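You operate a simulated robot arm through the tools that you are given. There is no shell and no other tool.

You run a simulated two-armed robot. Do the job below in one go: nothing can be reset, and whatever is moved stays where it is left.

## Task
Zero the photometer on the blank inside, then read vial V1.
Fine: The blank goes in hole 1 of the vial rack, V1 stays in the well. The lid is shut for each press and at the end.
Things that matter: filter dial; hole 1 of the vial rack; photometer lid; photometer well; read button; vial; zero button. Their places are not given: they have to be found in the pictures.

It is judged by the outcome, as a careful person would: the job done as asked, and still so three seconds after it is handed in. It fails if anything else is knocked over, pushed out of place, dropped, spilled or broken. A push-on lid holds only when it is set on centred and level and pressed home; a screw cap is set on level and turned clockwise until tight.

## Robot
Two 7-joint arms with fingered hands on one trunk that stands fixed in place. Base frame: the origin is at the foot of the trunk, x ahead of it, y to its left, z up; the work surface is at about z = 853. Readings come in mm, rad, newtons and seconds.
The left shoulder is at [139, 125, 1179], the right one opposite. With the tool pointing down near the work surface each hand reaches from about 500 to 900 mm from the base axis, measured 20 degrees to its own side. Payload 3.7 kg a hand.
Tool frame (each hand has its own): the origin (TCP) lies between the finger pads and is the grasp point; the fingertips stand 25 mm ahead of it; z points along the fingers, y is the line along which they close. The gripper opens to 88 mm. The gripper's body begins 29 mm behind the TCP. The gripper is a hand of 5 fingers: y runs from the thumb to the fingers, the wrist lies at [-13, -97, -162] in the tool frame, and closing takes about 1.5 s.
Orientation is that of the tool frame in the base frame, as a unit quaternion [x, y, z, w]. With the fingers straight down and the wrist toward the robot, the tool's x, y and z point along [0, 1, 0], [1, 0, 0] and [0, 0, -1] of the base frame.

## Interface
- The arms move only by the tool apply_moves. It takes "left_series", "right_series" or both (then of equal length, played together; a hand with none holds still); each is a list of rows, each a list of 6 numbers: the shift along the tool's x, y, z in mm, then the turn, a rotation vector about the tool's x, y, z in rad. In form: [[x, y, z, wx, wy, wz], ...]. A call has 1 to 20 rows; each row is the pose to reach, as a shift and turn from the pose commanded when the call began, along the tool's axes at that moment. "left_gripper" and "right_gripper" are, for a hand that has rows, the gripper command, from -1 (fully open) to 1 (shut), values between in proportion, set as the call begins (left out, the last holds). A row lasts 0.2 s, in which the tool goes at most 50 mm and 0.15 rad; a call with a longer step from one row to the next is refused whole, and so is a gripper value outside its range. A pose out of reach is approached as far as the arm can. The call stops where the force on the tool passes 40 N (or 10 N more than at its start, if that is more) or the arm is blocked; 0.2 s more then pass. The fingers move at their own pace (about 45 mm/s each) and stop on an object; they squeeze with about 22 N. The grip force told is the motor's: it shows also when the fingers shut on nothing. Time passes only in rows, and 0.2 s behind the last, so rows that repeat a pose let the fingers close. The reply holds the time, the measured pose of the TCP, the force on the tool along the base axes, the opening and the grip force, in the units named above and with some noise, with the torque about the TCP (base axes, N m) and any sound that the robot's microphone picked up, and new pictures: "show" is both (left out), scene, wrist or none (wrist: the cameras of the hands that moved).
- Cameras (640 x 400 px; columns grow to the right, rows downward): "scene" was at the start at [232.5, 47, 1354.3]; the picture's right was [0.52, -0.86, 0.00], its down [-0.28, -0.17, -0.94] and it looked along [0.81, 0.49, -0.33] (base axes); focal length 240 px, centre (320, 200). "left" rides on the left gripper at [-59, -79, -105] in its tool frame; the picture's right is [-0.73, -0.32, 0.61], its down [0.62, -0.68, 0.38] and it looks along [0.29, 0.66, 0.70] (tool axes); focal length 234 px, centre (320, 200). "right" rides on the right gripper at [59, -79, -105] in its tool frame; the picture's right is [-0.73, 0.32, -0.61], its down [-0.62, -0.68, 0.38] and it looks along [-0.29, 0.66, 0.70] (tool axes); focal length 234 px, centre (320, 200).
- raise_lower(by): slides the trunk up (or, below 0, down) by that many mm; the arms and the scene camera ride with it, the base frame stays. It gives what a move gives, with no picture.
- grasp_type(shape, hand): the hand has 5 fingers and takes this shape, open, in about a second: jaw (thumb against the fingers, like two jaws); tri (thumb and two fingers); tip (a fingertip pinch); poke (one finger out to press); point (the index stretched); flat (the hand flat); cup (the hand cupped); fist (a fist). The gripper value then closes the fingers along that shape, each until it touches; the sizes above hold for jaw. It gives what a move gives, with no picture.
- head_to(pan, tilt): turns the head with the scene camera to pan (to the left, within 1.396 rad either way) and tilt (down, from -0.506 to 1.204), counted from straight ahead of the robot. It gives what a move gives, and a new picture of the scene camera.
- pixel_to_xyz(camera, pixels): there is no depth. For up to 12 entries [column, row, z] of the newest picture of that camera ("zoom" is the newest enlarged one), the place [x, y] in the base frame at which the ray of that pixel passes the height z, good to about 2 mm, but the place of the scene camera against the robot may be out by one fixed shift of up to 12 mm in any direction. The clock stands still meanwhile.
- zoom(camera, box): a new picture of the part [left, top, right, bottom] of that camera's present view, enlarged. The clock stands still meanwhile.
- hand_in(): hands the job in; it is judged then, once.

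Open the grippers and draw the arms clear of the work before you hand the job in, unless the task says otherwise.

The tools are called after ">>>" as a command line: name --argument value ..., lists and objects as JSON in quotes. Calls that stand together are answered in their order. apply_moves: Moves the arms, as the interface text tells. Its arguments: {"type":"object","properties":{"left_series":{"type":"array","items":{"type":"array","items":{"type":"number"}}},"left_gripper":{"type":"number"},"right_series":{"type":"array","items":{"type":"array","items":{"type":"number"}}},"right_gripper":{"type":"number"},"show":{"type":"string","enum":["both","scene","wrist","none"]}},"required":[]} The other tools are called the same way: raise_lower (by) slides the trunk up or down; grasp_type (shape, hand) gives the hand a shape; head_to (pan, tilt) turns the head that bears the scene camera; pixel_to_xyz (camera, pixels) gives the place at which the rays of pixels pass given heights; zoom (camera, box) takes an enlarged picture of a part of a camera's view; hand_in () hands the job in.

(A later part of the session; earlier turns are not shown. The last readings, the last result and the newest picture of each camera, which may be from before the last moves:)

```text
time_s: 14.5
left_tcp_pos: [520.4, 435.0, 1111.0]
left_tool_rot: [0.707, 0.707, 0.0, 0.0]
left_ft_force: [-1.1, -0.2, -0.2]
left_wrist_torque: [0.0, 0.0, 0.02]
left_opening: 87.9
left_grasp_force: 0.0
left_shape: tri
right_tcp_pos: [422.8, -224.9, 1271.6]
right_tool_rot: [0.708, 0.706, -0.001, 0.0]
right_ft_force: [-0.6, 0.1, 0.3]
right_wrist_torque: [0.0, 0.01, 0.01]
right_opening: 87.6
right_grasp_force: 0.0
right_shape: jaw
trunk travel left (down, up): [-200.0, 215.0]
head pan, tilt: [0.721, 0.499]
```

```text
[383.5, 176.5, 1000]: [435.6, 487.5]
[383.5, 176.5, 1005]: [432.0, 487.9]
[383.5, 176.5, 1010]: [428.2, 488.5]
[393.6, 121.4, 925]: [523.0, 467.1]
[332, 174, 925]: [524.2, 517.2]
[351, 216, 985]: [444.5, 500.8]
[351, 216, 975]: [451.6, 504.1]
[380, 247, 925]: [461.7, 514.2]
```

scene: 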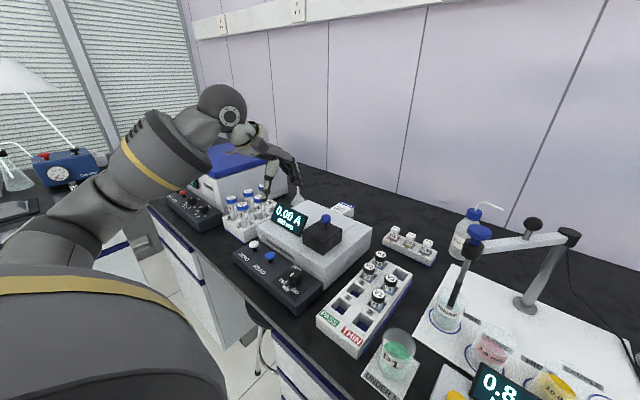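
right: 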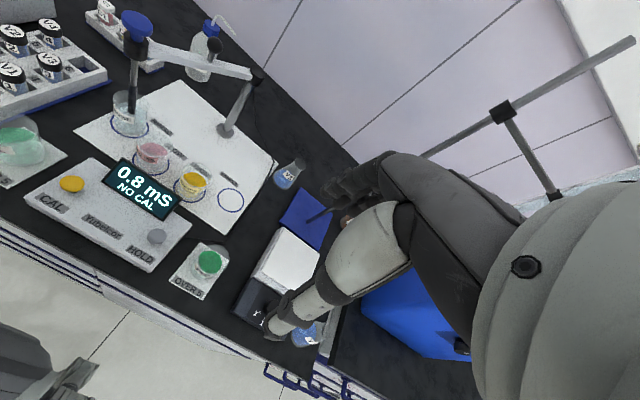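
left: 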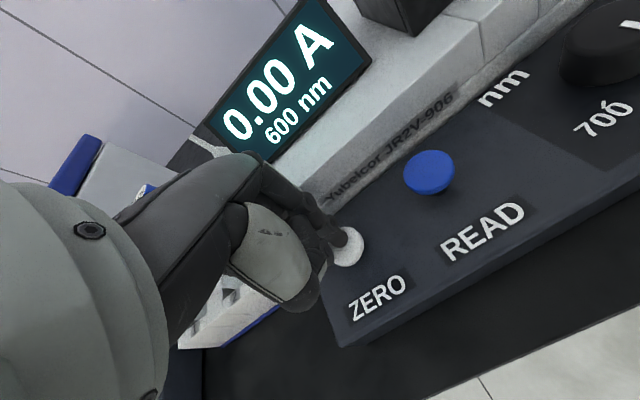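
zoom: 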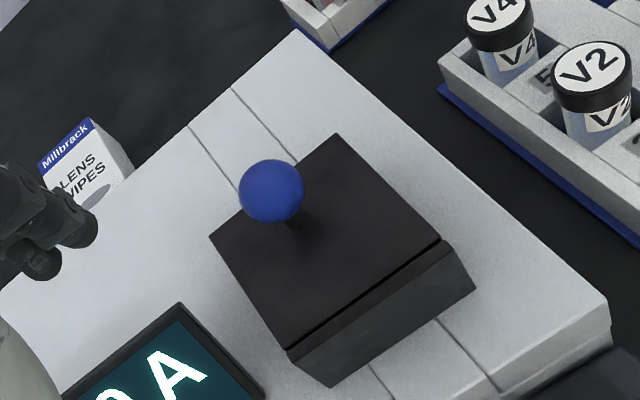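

Those values used an older left picture, so I'll use the newest enlarged picture instead: knob at (271,190), lid corners (210,237), (337,134), (440,240), (288,349).

>>> pixel_to_xyz --camera "zoom" --pixels '[[271, 190, 1000], [271, 190, 1005], [271, 190, 1010], [210, 237, 972], [337, 134, 972], [441, 239, 972], [288, 349, 972], [297, 31, 925], [607, 300, 925], [178, 304, 985], [333, 387, 925], [476, 287, 925]]'

```text
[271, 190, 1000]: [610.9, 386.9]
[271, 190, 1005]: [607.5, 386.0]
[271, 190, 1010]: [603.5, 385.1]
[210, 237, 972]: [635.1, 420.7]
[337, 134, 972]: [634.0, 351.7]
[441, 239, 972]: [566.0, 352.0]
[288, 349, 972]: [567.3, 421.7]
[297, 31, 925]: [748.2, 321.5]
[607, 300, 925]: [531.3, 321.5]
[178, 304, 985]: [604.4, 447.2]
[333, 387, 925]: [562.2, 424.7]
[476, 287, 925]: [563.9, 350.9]
```

The knob is firmly at (607.5,386,1005), and the body top runs from x=531 to 748. I'll move the open tri hand to above the knob.

>>> apply_moves --left_series '[[-16, 29, 5, 0, 0, 0], [-32, 58, 15, 0, 0, 0], [-48.5, 87, 35, 0, 0, 0], [-48.5, 87, 45, 0, 0, 0], [-48.5, 87, 45, 0, 0, 0]]'

>>> zoom --camera "left" --box '[240, 150, 420, 340]'

>>> zoom --camera "scene" --box '[260, 130, 380, 260]'

```text
time_s: 15.7
left_tcp_pos: [607.8, 386.5, 1066.2]
left_tool_rot: [0.707, 0.707, 0.0, 0.001]
left_ft_force: [-0.7, 0.1, 0.8]
left_wrist_torque: [-0.01, 0.0, 0.0]
left_opening: 88.0
left_grasp_force: 0.0
left_shape: tri
right_tcp_pos: [422.8, -224.8, 1271.2]
right_tool_rot: [0.708, 0.706, 0.0, 0.001]
right_ft_force: [-0.2, 0.5, -0.2]
right_wrist_torque: [0.0, -0.02, -0.01]
right_opening: 87.7
right_grasp_force: 0.1
right_shape: jaw
trunk travel left (down, up): [-200.0, 215.0]
head pan, tilt: [0.721, 0.499]
```

scene: 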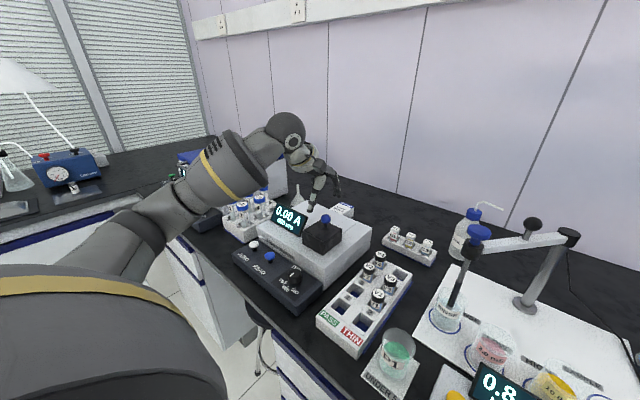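
left: 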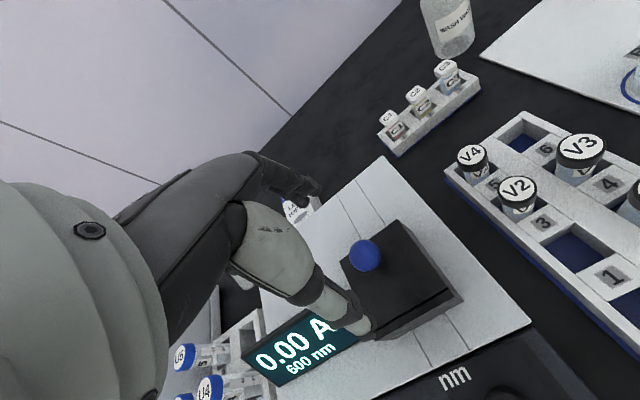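

```text
2.11 times, centred on (330, 245) of left
```

zoom: 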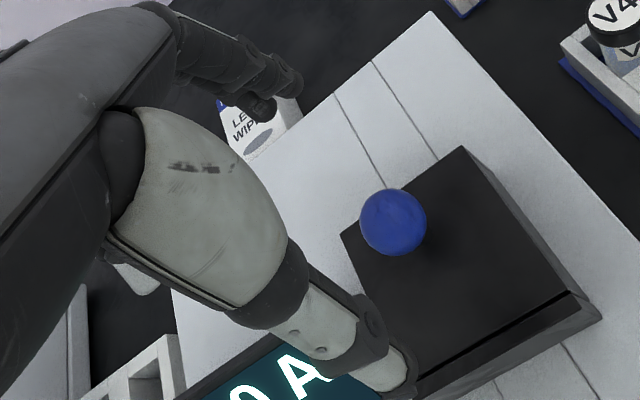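

```text
3.08 times, centred on (320, 195) of scene
```

zoom: 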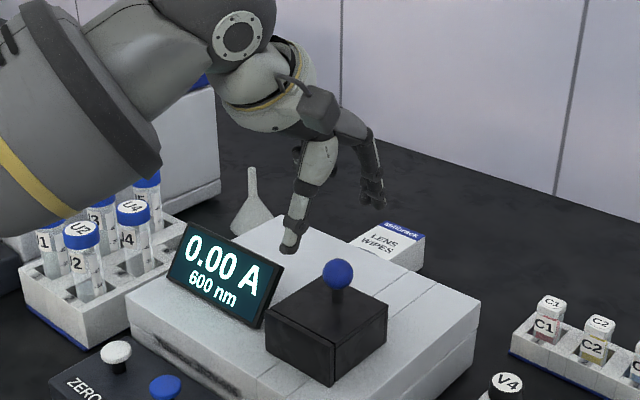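

The hand is over the knob with the thumb on the near side. I'll check the knob's alignment and measure rack items from this view.

>>> pixel_to_xyz --camera "left" --pixels '[[364.6, 255.4, 1000], [364.6, 255.4, 1005], [364.6, 255.4, 1010], [517, 188, 950], [517, 188, 940], [472, 157, 950], [581, 147, 950], [574, 249, 910]]'

>>> zoom --camera "left" --box '[430, 90, 640, 300]'

```text
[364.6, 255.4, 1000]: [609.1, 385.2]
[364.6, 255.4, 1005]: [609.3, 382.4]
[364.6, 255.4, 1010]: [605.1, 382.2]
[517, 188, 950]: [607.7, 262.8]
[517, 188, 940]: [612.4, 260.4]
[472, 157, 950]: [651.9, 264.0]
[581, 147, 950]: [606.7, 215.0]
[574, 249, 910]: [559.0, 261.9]
```

```text
1.90 times, centred on (535, 195) of left
```

zoom: 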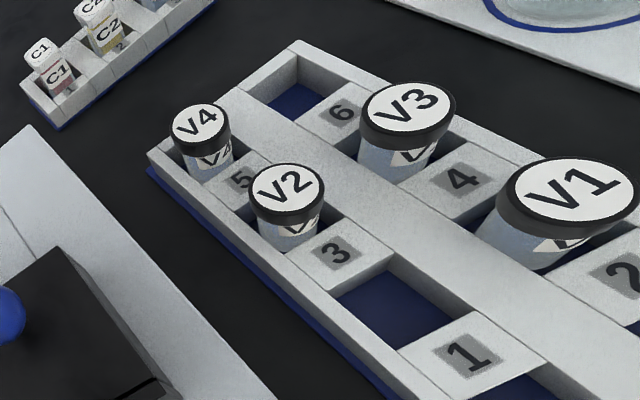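

Knob centre agrees within ~2 mm with the TCP. I'll descend around it to TCP z≈1008 with the fingers open.

>>> apply_moves --left_series '[[-1, 0, 20, 0, 0, 0], [-1, 0, 38, 0, 0, 0], [-1, 0, 50, 0, 0, 0], [-1, 0, 57, 0, 0, 0], [-1, 0, 57, 0, 0, 0]]'

>>> zoom --camera "left" --box '[240, 150, 420, 340]'

>>> zoom --camera "scene" --box '[260, 130, 380, 260]'

```text
time_s: 16.9
left_tcp_pos: [606.8, 386.9, 1008.5]
left_tool_rot: [0.706, 0.708, 0.0, 0.0]
left_ft_force: [0.0, 0.1, 0.0]
left_wrist_torque: [-0.01, -0.03, 0.01]
left_opening: 88.0
left_grasp_force: 0.1
left_shape: tri
right_tcp_pos: [421.8, -225.3, 1271.1]
right_tool_rot: [0.707, 0.707, 0.0, -0.001]
right_ft_force: [-0.1, 0.0, -0.4]
right_wrist_torque: [0.01, 0.02, -0.01]
right_opening: 87.7
right_grasp_force: 0.1
right_shape: jaw
trunk travel left (down, up): [-200.0, 215.0]
head pan, tilt: [0.721, 0.499]
```

scene: 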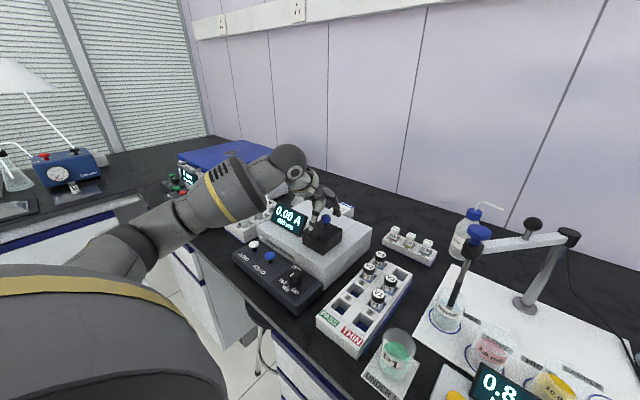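
left: 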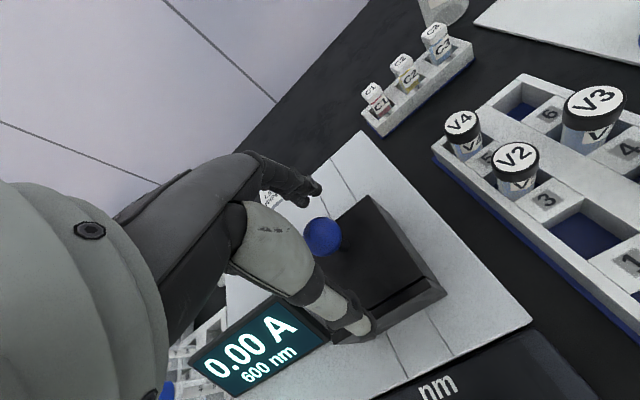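

```text
2.11 times, centred on (330, 245) of left
```

zoom: 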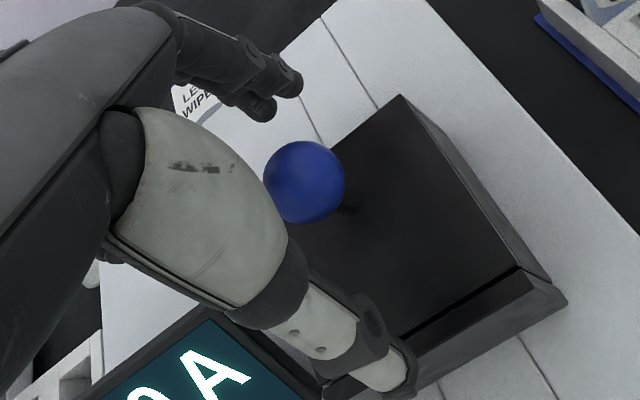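

```text
3.08 times, centred on (320, 195) of scene
```

zoom: 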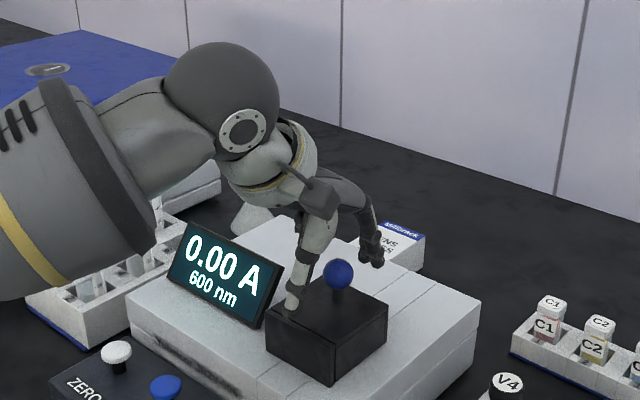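

The ball is at (323,236) in the left view, a few mm toward −y and below the TCP. I'll nudge by (−2 y, +2 x, −4 z) and close the fingers on it.

>>> apply_moves --left_series '[[-2, 2, 4, 0, 0, 0], [-2, 2, 4, 0, 0, 0]]' --show "none"

>>> apply_moves --left_series '[[0, 0, 0, 0, 0, 0], [0, 0, 0, 0, 0, 0], [0, 0, 0, 0, 0, 0], [0, 0, 0, 0, 0, 0], [0, 0, 0, 0, 0, 0], [0, 0, 0, 0, 0, 0], [0, 0, 0, 0, 0, 0], [0, 0, 0, 0, 0, 0], [0, 0, 0, 0, 0, 0]]' --left_gripper 1

>>> zoom --camera "left" --box '[240, 150, 420, 340]'

>>> zoom --camera "scene" --box '[260, 130, 380, 260]'

```text
time_s: 17.5
left_tcp_pos: [608.6, 384.0, 1004.6]
left_tool_rot: [0.707, 0.707, 0.0, -0.001]
left_ft_force: [-0.5, 1.0, 0.4]
left_wrist_torque: [0.01, -0.03, -0.01]
left_opening: 88.1
left_grasp_force: 0.0
left_shape: tri
right_tcp_pos: [422.4, -224.6, 1272.1]
right_tool_rot: [0.708, 0.706, 0.0, 0.0]
right_ft_force: [-0.2, 0.3, -0.2]
right_wrist_torque: [0.0, -0.01, -0.03]
right_opening: 87.5
right_grasp_force: 0.0
right_shape: jaw
trunk travel left (down, up): [-200.0, 215.0]
head pan, tilt: [0.721, 0.499]
```

```text
time_s: 19.5
left_tcp_pos: [609.4, 383.6, 1003.3]
left_tool_rot: [0.707, 0.707, -0.001, -0.002]
left_ft_force: [-2.3, -3.0, -12.9]
left_wrist_torque: [-0.04, 0.06, -0.03]
left_opening: 11.9
left_grasp_force: 21.4
left_shape: tri
right_tcp_pos: [424.9, -225.2, 1271.1]
right_tool_rot: [0.707, 0.707, -0.001, 0.0]
right_ft_force: [-0.4, -1.1, -0.6]
right_wrist_torque: [0.01, -0.02, -0.02]
right_opening: 87.7
right_grasp_force: 0.0
right_shape: jaw
trunk travel left (down, up): [-200.0, 215.0]
head pan, tilt: [0.721, 0.499]
```

scene: 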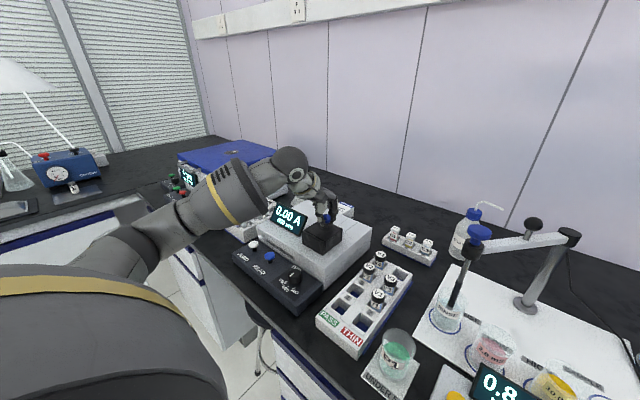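
left: 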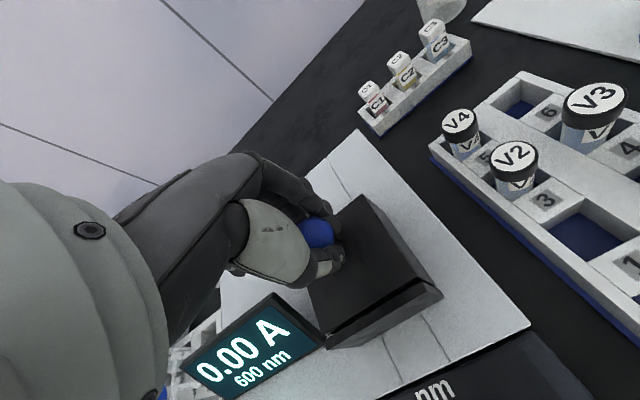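

```text
2.11 times, centred on (330, 245) of left
```

zoom: 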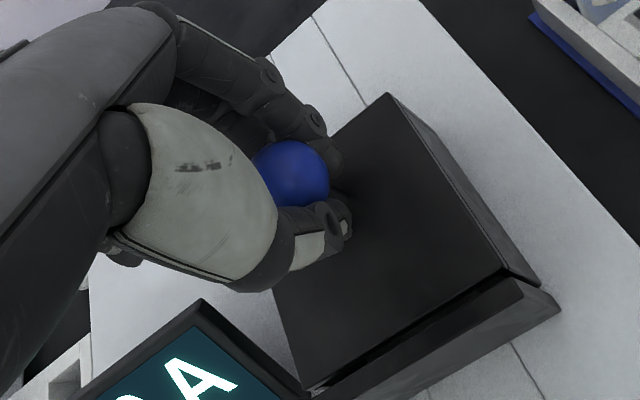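

```text
3.08 times, centred on (320, 195) of scene
```

zoom: 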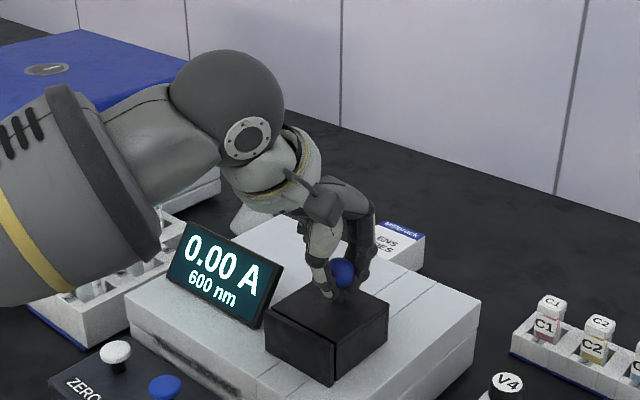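

The ball is gripped (opening 12 mm, 21 N), with about 13 N downward on the tool as the fingers cup under the ball. I'll lift gently by 4 mm and see whether the lid rises, tilts or resists.

>>> apply_moves --left_series '[[0, 0, -1, 0, 0, 0], [0, 0, -2, 0, 0, 0], [0, 0, -3, 0, 0, 0], [0, 0, -4, 0, 0, 0], [0, 0, -4, 0, 0, 0]]'

>>> zoom --camera "left" --box '[240, 150, 420, 340]'

>>> zoom --camera "scene" --box '[290, 180, 360, 260]'

```text
time_s: 20.7
left_tcp_pos: [610.4, 384.2, 1004.5]
left_tool_rot: [0.708, 0.707, -0.002, -0.002]
left_ft_force: [-2.3, -5.5, -26.8]
left_wrist_torque: [-0.03, 0.11, -0.01]
left_opening: 11.2
left_grasp_force: 22.2
left_shape: tri
right_tcp_pos: [425.7, -224.7, 1270.3]
right_tool_rot: [0.708, 0.707, -0.001, -0.001]
right_ft_force: [0.7, -0.6, -0.6]
right_wrist_torque: [-0.01, -0.01, -0.03]
right_opening: 87.7
right_grasp_force: 0.0
right_shape: jaw
trunk travel left (down, up): [-200.0, 215.0]
head pan, tilt: [0.721, 0.499]
```

scene: 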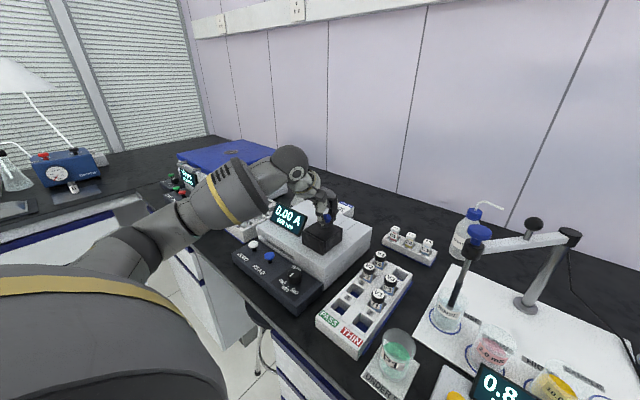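
left: 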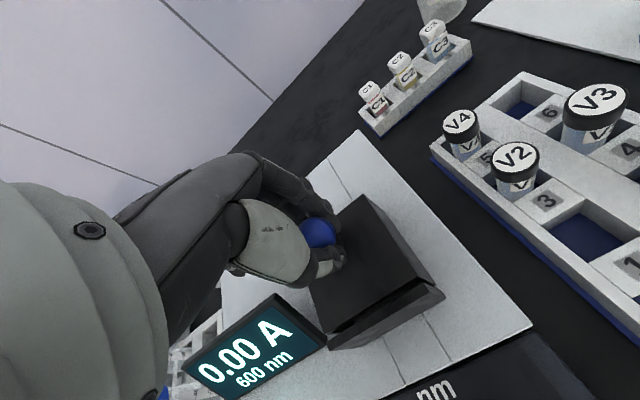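

```text
2.11 times, centred on (330, 245) of left
```

zoom: 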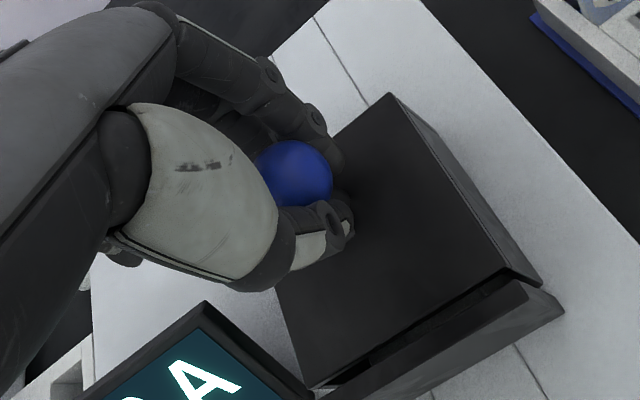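

```text
5.00 times, centred on (325, 220) of scene
```

zoom: 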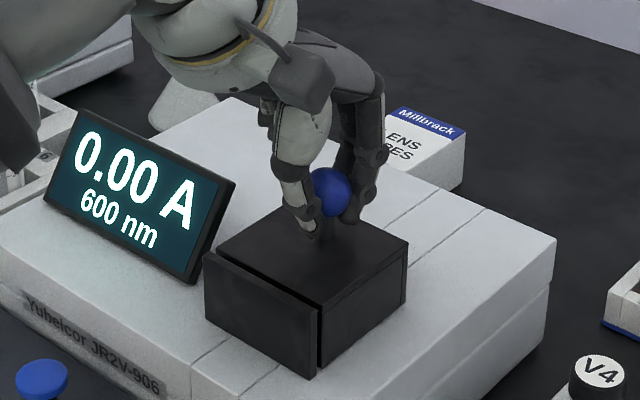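

The picture suggests the plate's robot-side edge rose relative to the front panel while the TCP barely rose and 27 N built up, so the lid may be hinged. I'll enlarge closely before doing anything more.

>>> zoom --camera "scene" --box '[305, 205, 345, 245]'

>>> zoom --camera "left" --box '[300, 180, 460, 360]'

>>> zoom --camera "left" --box '[310, 270, 390, 350]'

```text
10.00 times, centred on (325, 225) of scene
```

zoom: 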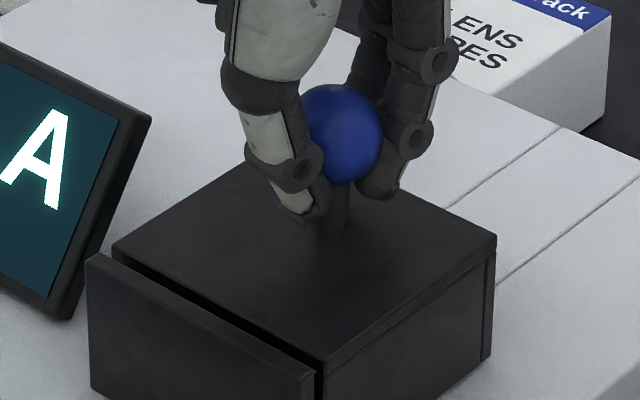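

```text
2.22 times, centred on (380, 270) of left
```

zoom: 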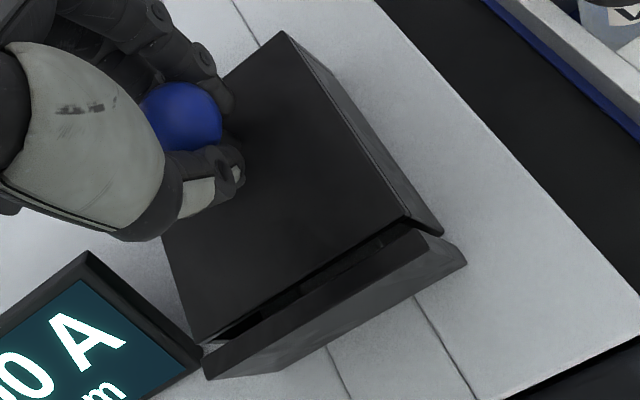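

```text
5.00 times, centred on (350, 310) of left
```

zoom: 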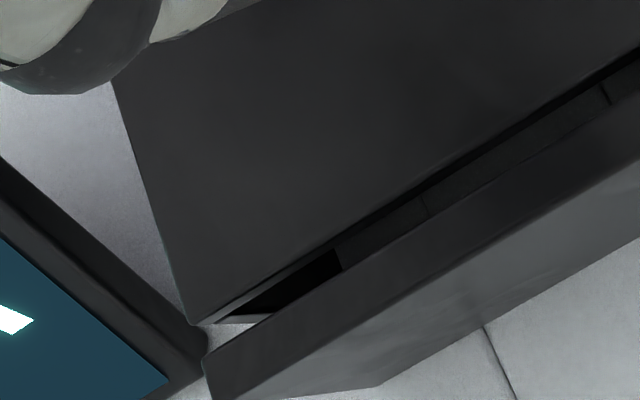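

Now a gap to the inside is visible between the top plate and the front panel. I'll measure the plate's corners again to tell tilting from sliding.

>>> pixel_to_xyz --camera "left" --pixels '[[324, 334.4, 972], [324, 334.4, 980], [418.3, 278.1, 972], [418.3, 278.1, 980], [363.3, 194.8, 972], [363.3, 194.8, 968], [435.4, 286.7, 972], [327, 341, 972], [448, 300, 925], [318, 236, 1000], [318, 236, 1005]]'

```text
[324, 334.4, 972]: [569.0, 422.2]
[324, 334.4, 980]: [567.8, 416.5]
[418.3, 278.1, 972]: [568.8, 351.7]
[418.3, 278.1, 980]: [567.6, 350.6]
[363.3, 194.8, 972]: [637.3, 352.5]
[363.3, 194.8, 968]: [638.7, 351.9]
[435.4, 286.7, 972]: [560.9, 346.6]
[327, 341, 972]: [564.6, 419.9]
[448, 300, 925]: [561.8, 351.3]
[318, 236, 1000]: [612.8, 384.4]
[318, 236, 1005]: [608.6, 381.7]
```

The plate moved about +2.5 mm in x with no tilt, while strongly resisting lift: it behaves like a sliding cover, leaving the front panel behind. I'll relax the upward pull and try sliding it +x gently by a few mm while reading the force.

>>> apply_moves --left_series '[[0, 0, 3, 0, 0, 0], [0, 0, 6, 0, 0, 0], [0, 0, 6, 0, 0, 0]]' --show "none"

>>> apply_moves --left_series '[[0, 2, 0, 0, 0, 0], [0, 4, 0, 0, 0, 0], [0, 6, 0, 0, 0, 0], [0, 8, 0, 0, 0, 0]]'

>>> zoom --camera "scene" --box '[295, 195, 355, 255]'

>>> zoom --camera "left" --box '[300, 180, 460, 360]'

```text
time_s: 21.5
left_tcp_pos: [610.6, 384.1, 1003.1]
left_tool_rot: [0.708, 0.706, 0.001, 0.001]
left_ft_force: [-0.4, -5.1, -13.5]
left_wrist_torque: [-0.06, 0.03, -0.07]
left_opening: 11.3
left_grasp_force: 21.4
left_shape: tri
right_tcp_pos: [424.1, -225.1, 1271.2]
right_tool_rot: [0.708, 0.706, 0.0, 0.0]
right_ft_force: [0.2, -0.3, 0.1]
right_wrist_torque: [-0.02, 0.01, 0.01]
right_opening: 87.6
right_grasp_force: 0.0
right_shape: jaw
trunk travel left (down, up): [-200.0, 215.0]
head pan, tilt: [0.721, 0.499]
```

```text
time_s: 22.5
left_tcp_pos: [617.4, 383.6, 1001.5]
left_tool_rot: [0.707, 0.708, 0.001, 0.0]
left_ft_force: [-0.5, -4.2, -8.6]
left_wrist_torque: [-0.04, 0.01, -0.03]
left_opening: 11.8
left_grasp_force: 21.9
left_shape: tri
right_tcp_pos: [423.9, -224.2, 1271.4]
right_tool_rot: [0.708, 0.706, 0.001, 0.0]
right_ft_force: [-0.2, 0.6, -0.1]
right_wrist_torque: [-0.02, 0.02, 0.0]
right_opening: 87.7
right_grasp_force: 0.0
right_shape: jaw
trunk travel left (down, up): [-200.0, 215.0]
head pan, tilt: [0.721, 0.499]
```

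scene: 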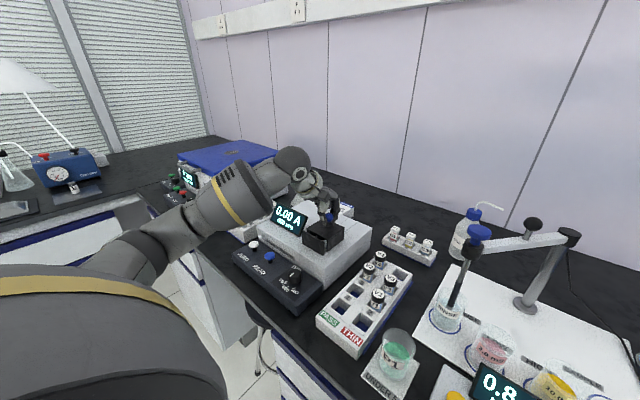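
left: 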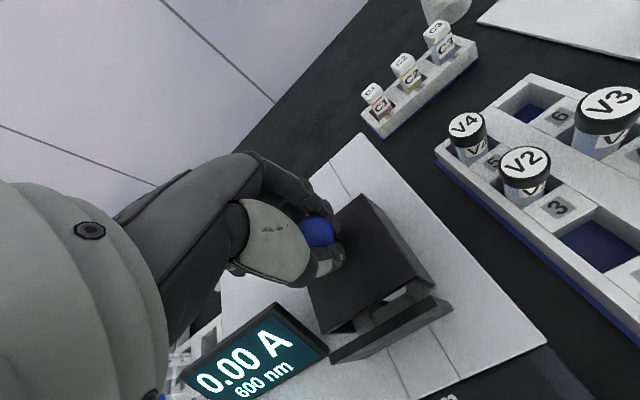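

```text
6.67 times, centred on (325, 225) of scene
```

zoom: 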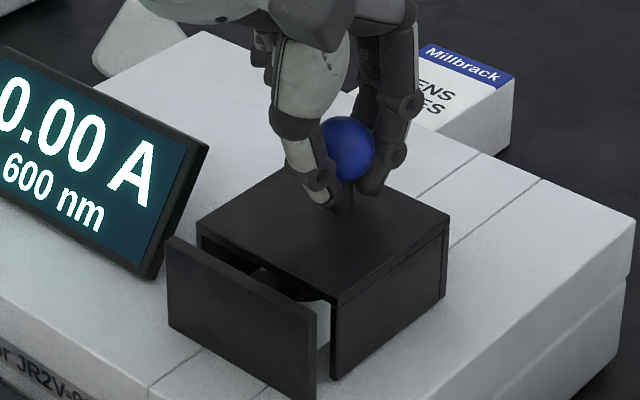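

```text
2.22 times, centred on (380, 270) of left
```

zoom: 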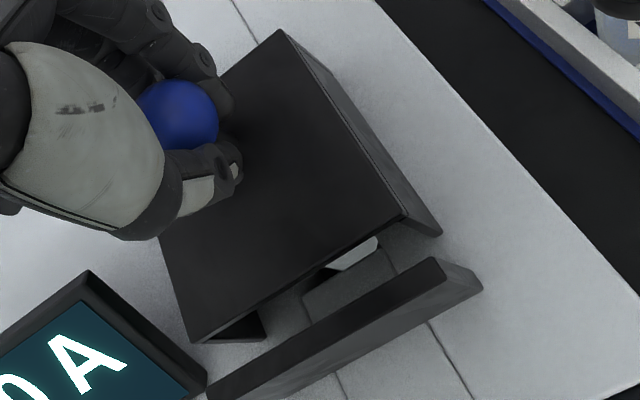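

Confirmed: the cover slides along +x off a fixed front panel, and the vial's dark cap shows inside. I'll keep sliding it back slowly, with the force stop as the guard at its end.

>>> apply_moves --left_series '[[0, 6, 0, 0, 0, 0], [0, 12, 0, 0, 0, 0], [0, 18, 0, 0, 0, 0], [0, 24, 0, 0, 0, 0], [0, 30, 0, 0, 0, 0], [0, 36, 0, 0, 0, 0], [0, 42, 0, 0, 0, 0], [0, 48, 0, 0, 0, 0]]'

>>> zoom --camera "scene" --box '[295, 185, 375, 255]'

>>> zoom --camera "left" --box '[280, 180, 460, 380]'

```text
time_s: 24.3
left_tcp_pos: [665.8, 382.1, 1001.6]
left_tool_rot: [0.707, 0.707, 0.0, 0.0]
left_ft_force: [-0.6, -0.2, -5.2]
left_wrist_torque: [0.04, -0.02, 0.01]
left_opening: 11.9
left_grasp_force: 21.4
left_shape: tri
right_tcp_pos: [423.8, -224.7, 1271.8]
right_tool_rot: [0.708, 0.707, 0.0, 0.0]
right_ft_force: [-0.5, 0.3, 0.1]
right_wrist_torque: [-0.01, 0.01, -0.02]
right_opening: 87.7
right_grasp_force: 0.0
right_shape: jaw
trunk travel left (down, up): [-200.0, 215.0]
head pan, tilt: [0.721, 0.499]
```

scene: 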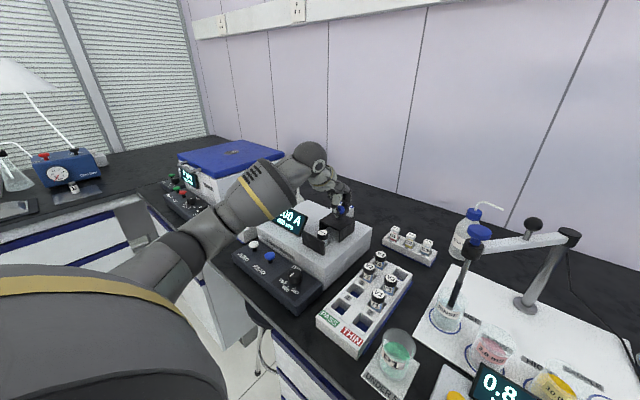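
left: 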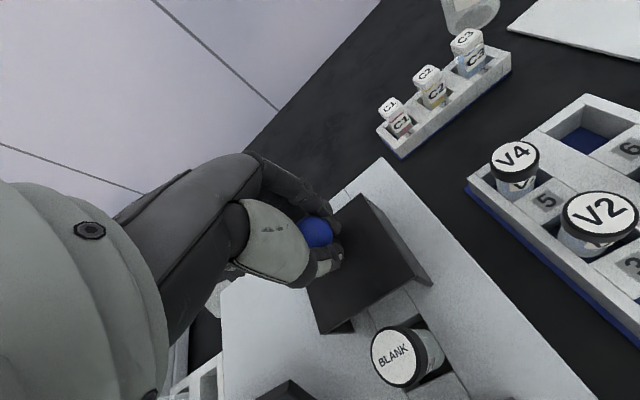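

```text
5.71 times, centred on (335, 220) of scene
```

zoom: 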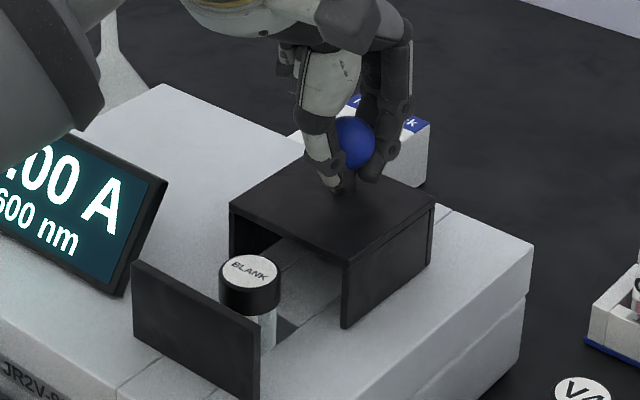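

```text
2.00 times, centred on (370, 280) of left
```

zoom: 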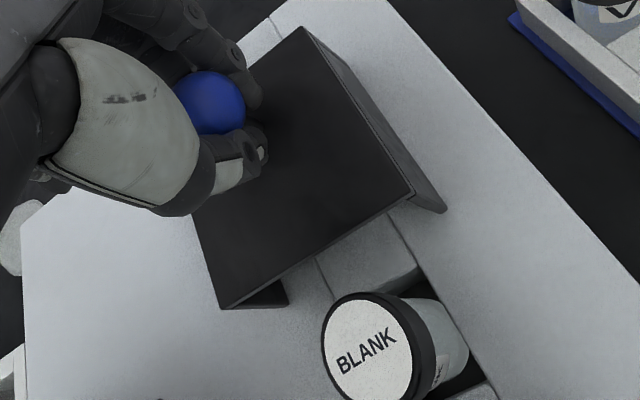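

The BLANK vial is now exposed at about (405,355) in the left view. I'll slide the cover further back for finger room, still watching for its stop.

>>> apply_moves --left_series '[[0, 5, 0, 0, 0, 0], [0, 10, 0, 0, 0, 0], [0, 15, 0, 0, 0, 0], [0, 20, 0, 0, 0, 0], [0, 24, 0, 0, 0, 0], [0, 28, 0, 0, 0, 0]]'

>>> zoom --camera "scene" --box '[295, 185, 375, 255]'

```text
time_s: 25.7
left_tcp_pos: [690.1, 384.2, 1001.0]
left_tool_rot: [0.708, 0.706, -0.002, -0.003]
left_ft_force: [-27.9, -4.5, -11.5]
left_wrist_torque: [-0.06, 0.36, -0.02]
left_opening: 12.1
left_grasp_force: 21.6
left_shape: tri
right_tcp_pos: [421.2, -226.3, 1271.5]
right_tool_rot: [0.708, 0.706, 0.001, -0.001]
right_ft_force: [-0.2, -0.1, 1.3]
right_wrist_torque: [-0.05, 0.01, -0.02]
right_opening: 87.4
right_grasp_force: 0.1
right_shape: jaw
trunk travel left (down, up): [-200.0, 215.0]
head pan, tilt: [0.721, 0.499]
```

scene: 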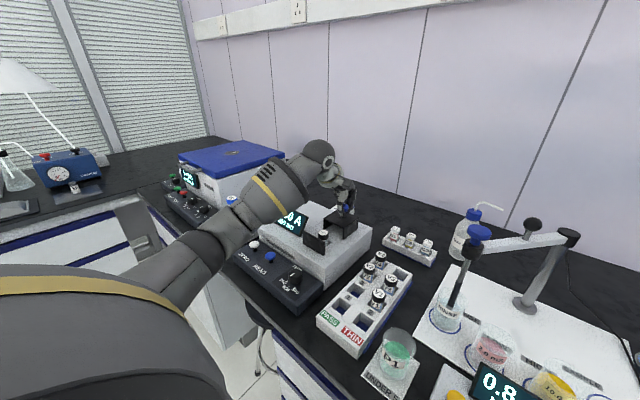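
left: 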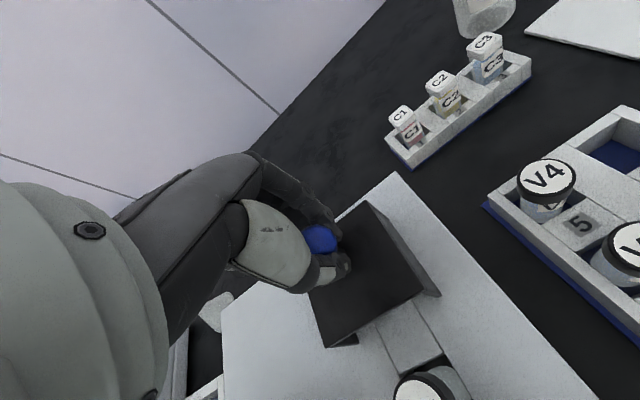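

```text
5.71 times, centred on (335, 220) of scene
```

zoom: 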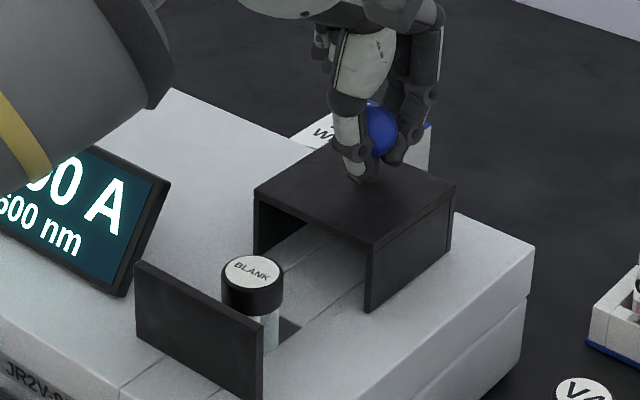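

The cover reached its end stop (28 N at x≈690, about 80 mm travel). I'll relax the push, open the fingers and rise straight up.

>>> apply_moves --left_series '[[0, -4, 0, 0, 0, 0], [0, -4, 0, 0, 0, 0]]' --show "none"

>>> apply_moves --left_series '[[0, 0, 0, 0, 0, 0], [0, 0, 0, 0, 0, 0], [0, 0, 0, 0, 0, 0], [0, 0, 0, 0, 0, 0], [0, 0, 0, 0, 0, 0], [0, 0, 0, 0, 0, 0], [0, 0, 0, 0, 0, 0]]' --left_gripper -1

```text
time_s: 26.3
left_tcp_pos: [688.4, 383.1, 1001.9]
left_tool_rot: [0.708, 0.707, -0.002, -0.002]
left_ft_force: [-17.3, -4.3, -14.1]
left_wrist_torque: [-0.06, 0.19, 0.0]
left_opening: 12.2
left_grasp_force: 21.7
left_shape: tri
right_tcp_pos: [422.7, -224.5, 1272.0]
right_tool_rot: [0.707, 0.707, 0.0, 0.0]
right_ft_force: [-0.6, 0.9, 0.0]
right_wrist_torque: [0.02, 0.0, -0.04]
right_opening: 87.7
right_grasp_force: 0.0
right_shape: jaw
trunk travel left (down, up): [-200.0, 215.0]
head pan, tilt: [0.721, 0.499]
```

```text
time_s: 27.9
left_tcp_pos: [689.4, 384.5, 1002.2]
left_tool_rot: [0.707, 0.707, 0.0, 0.001]
left_ft_force: [-1.0, -0.1, 0.2]
left_wrist_torque: [-0.02, 0.02, 0.02]
left_opening: 87.6
left_grasp_force: 0.0
left_shape: tri
right_tcp_pos: [422.2, -225.1, 1272.1]
right_tool_rot: [0.709, 0.706, -0.001, 0.0]
right_ft_force: [0.1, -1.3, -0.5]
right_wrist_torque: [-0.03, 0.02, -0.03]
right_opening: 87.8
right_grasp_force: 0.0
right_shape: jaw
trunk travel left (down, up): [-200.0, 215.0]
head pan, tilt: [0.721, 0.499]
```

scene: 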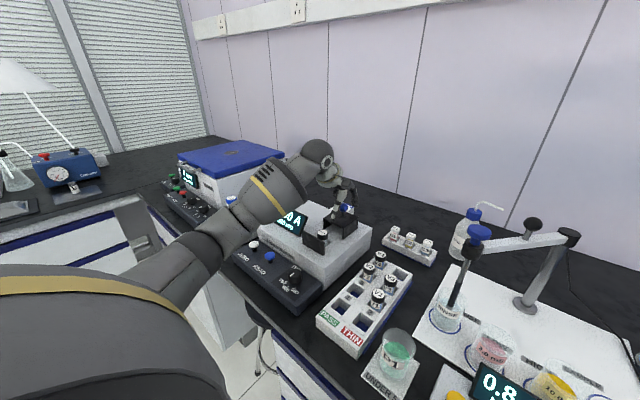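
left: 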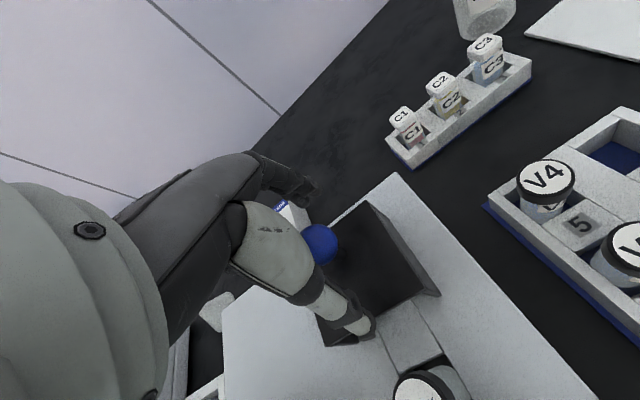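

Fingers are open around the knob. I'll rise straight up 110 mm and then pull back toward the robot for a good view of the well and the blank.

>>> apply_moves --left_series '[[0, 0, -25, 0, 0, 0], [0, 0, -60, 0, 0, 0], [0, 0, -105, 0, 0, 0], [10, -40, -115, 0, 0, 0], [25, -85, -115, 0, 0, 0], [40, -130, -115, 0, 0, 0], [50, -170, -115, 0, 0, 0], [50, -170, -115, 0, 0, 0]]'

>>> zoom --camera "left" --box '[330, 110, 490, 270]'

>>> zoom --camera "scene" --box '[295, 195, 375, 275]'

```text
time_s: 29.7
left_tcp_pos: [516.9, 431.3, 1118.1]
left_tool_rot: [0.707, 0.707, 0.0, 0.0]
left_ft_force: [0.3, 0.0, 0.0]
left_wrist_torque: [-0.01, -0.03, 0.02]
left_opening: 87.7
left_grasp_force: 0.1
left_shape: tri
right_tcp_pos: [423.9, -224.7, 1271.1]
right_tool_rot: [0.708, 0.706, -0.001, 0.0]
right_ft_force: [-0.2, 0.7, -0.1]
right_wrist_torque: [0.0, 0.04, 0.02]
right_opening: 87.7
right_grasp_force: 0.0
right_shape: jaw
trunk travel left (down, up): [-200.0, 215.0]
head pan, tilt: [0.721, 0.499]
```

scene: 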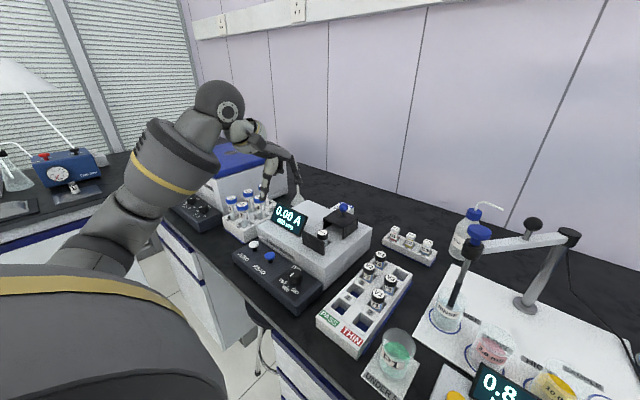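
left: 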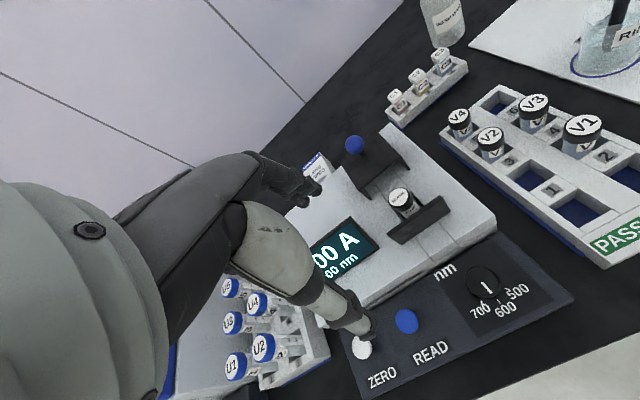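

```text
2.50 times, centred on (410, 190) of left
```

zoom: 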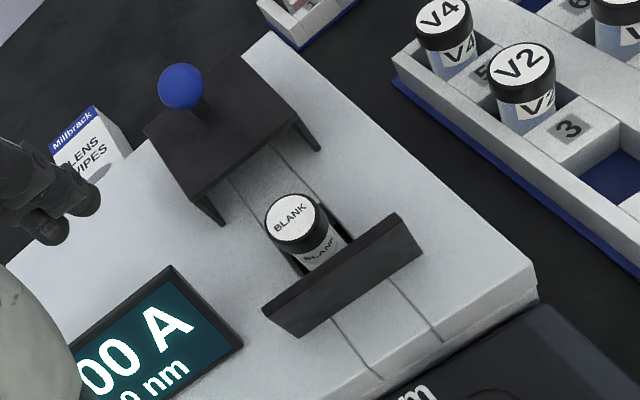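

```text
5.00 times, centred on (335, 235) of scene
```

zoom: 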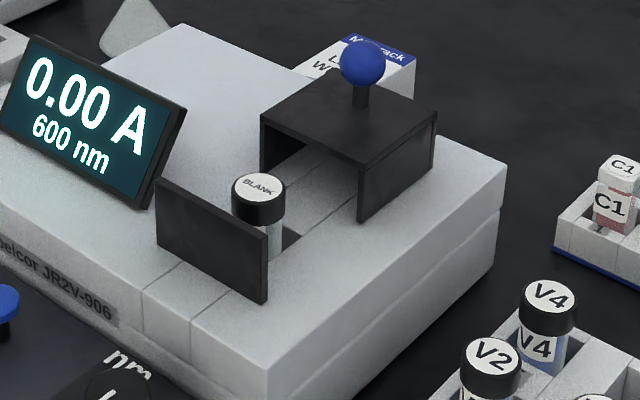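

The blank stands in a square well between the fixed front panel and the opened cover. I'll measure the blank, V-vials and rack holes from this left view.

>>> pixel_to_xyz --camera "left" --pixels '[[398.4, 198.8, 960], [398.4, 198.8, 970], [398.4, 198.8, 980], [489, 135, 950], [457.7, 117, 950], [533.5, 100, 950], [583, 124, 950], [583, 124, 940], [576, 209, 915], [554, 189, 915], [533, 173, 915]]'

>>> pixel_to_xyz --camera "scene" --pixels '[[322.8, 232.2, 960], [322.8, 232.2, 970], [322.8, 232.2, 980], [369, 269, 950], [381, 255, 950], [380, 279, 950], [377, 296, 950]]'

>>> zoom --camera "left" --box '[430, 70, 640, 270]'

```text
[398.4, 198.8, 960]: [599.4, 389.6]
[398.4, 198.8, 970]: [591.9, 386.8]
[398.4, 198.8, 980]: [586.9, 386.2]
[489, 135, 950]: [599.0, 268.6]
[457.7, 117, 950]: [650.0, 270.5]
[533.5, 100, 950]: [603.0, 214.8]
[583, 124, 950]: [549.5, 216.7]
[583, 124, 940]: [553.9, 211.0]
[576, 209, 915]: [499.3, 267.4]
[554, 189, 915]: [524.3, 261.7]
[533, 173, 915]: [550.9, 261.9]
```

```text
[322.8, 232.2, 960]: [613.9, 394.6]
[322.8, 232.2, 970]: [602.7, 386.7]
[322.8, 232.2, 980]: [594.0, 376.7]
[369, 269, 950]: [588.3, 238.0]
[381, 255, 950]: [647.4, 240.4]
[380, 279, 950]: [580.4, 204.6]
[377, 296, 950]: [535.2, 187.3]
```

```text
2.00 times, centred on (535, 170) of left
```

zoom: 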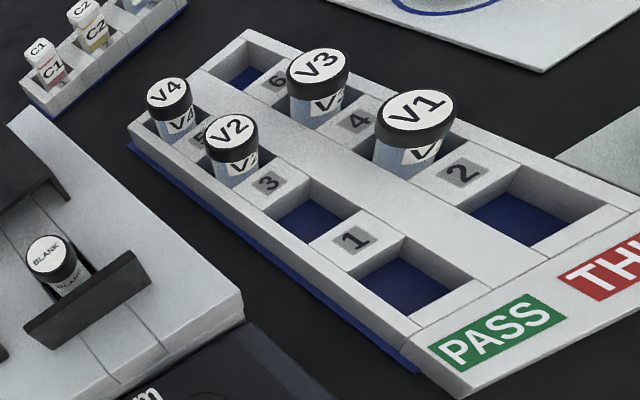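

The blank's cap centre is about (592.5,387) with its top at z≈970. For the rack I need better heights, so I'll take two nearer views of it from above.

>>> apply_moves --left_series '[[-35, 1, 10, 0, 0, 0], [-70, 2, 20, 0, 0, 0], [-101, 3, 28, 0, 0, 0], [-101, 3, 28, 0, 0, 0]]' --show "wrist"

>>> zoom --camera "left" --box '[360, 110, 600, 330]'

```text
time_s: 30.7
left_tcp_pos: [519.6, 331.7, 1090.6]
left_tool_rot: [0.708, 0.707, 0.0, 0.0]
left_ft_force: [0.3, 0.3, -1.5]
left_wrist_torque: [-0.03, 0.02, 0.0]
left_opening: 87.6
left_grasp_force: 0.0
left_shape: tri
right_tcp_pos: [423.5, -224.2, 1271.6]
right_tool_rot: [0.708, 0.706, 0.0, 0.0]
right_ft_force: [0.0, 0.6, 0.5]
right_wrist_torque: [0.0, 0.03, -0.05]
right_opening: 87.6
right_grasp_force: 0.0
right_shape: jaw
trunk travel left (down, up): [-200.0, 215.0]
head pan, tilt: [0.721, 0.499]
```

left: 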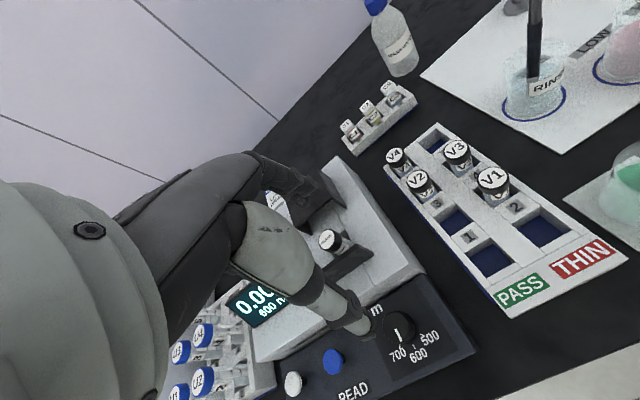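

```text
1.82 times, centred on (480, 220) of left
```

zoom: 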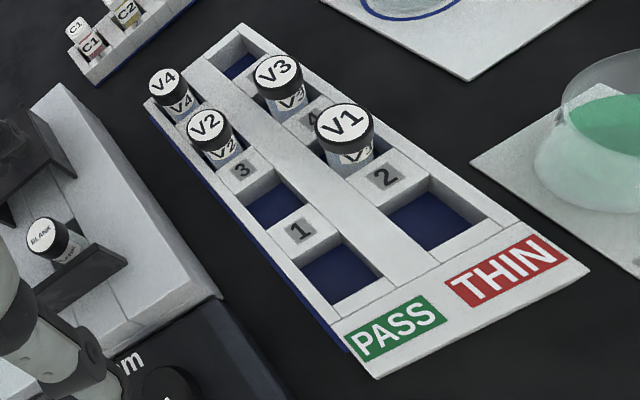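

I'll enlarge the rack further for hole 1 and V1 and cast rays from this viewpoint.

>>> zoom --camera "left" --box '[420, 160, 540, 270]'

>>> pixel_to_xyz --camera "left" --pixels '[[493.7, 176.6, 960], [493.7, 176.6, 920], [417.9, 178.8, 960], [417.9, 178.8, 920], [456.9, 149.1, 960], [456.9, 149.1, 920], [396.5, 154.6, 960], [396.5, 154.6, 920], [327.5, 238, 970]]'

```text
3.64 times, centred on (480, 215) of left
```

zoom: 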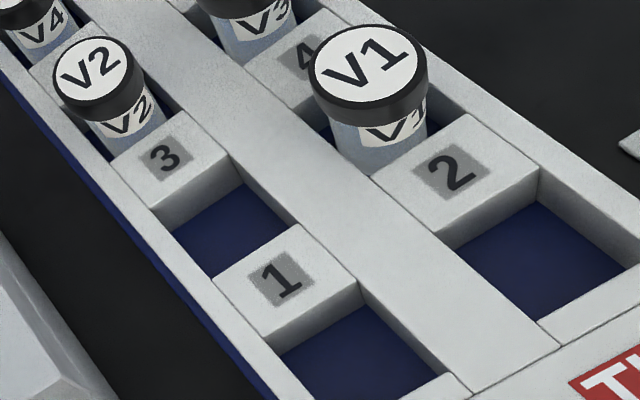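

```text
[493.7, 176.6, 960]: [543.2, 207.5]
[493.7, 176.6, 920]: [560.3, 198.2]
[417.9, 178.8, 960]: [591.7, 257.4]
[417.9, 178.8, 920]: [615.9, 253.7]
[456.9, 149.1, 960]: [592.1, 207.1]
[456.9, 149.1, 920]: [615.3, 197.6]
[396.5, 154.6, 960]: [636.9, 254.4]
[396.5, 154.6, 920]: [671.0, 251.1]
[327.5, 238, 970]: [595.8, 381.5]
```

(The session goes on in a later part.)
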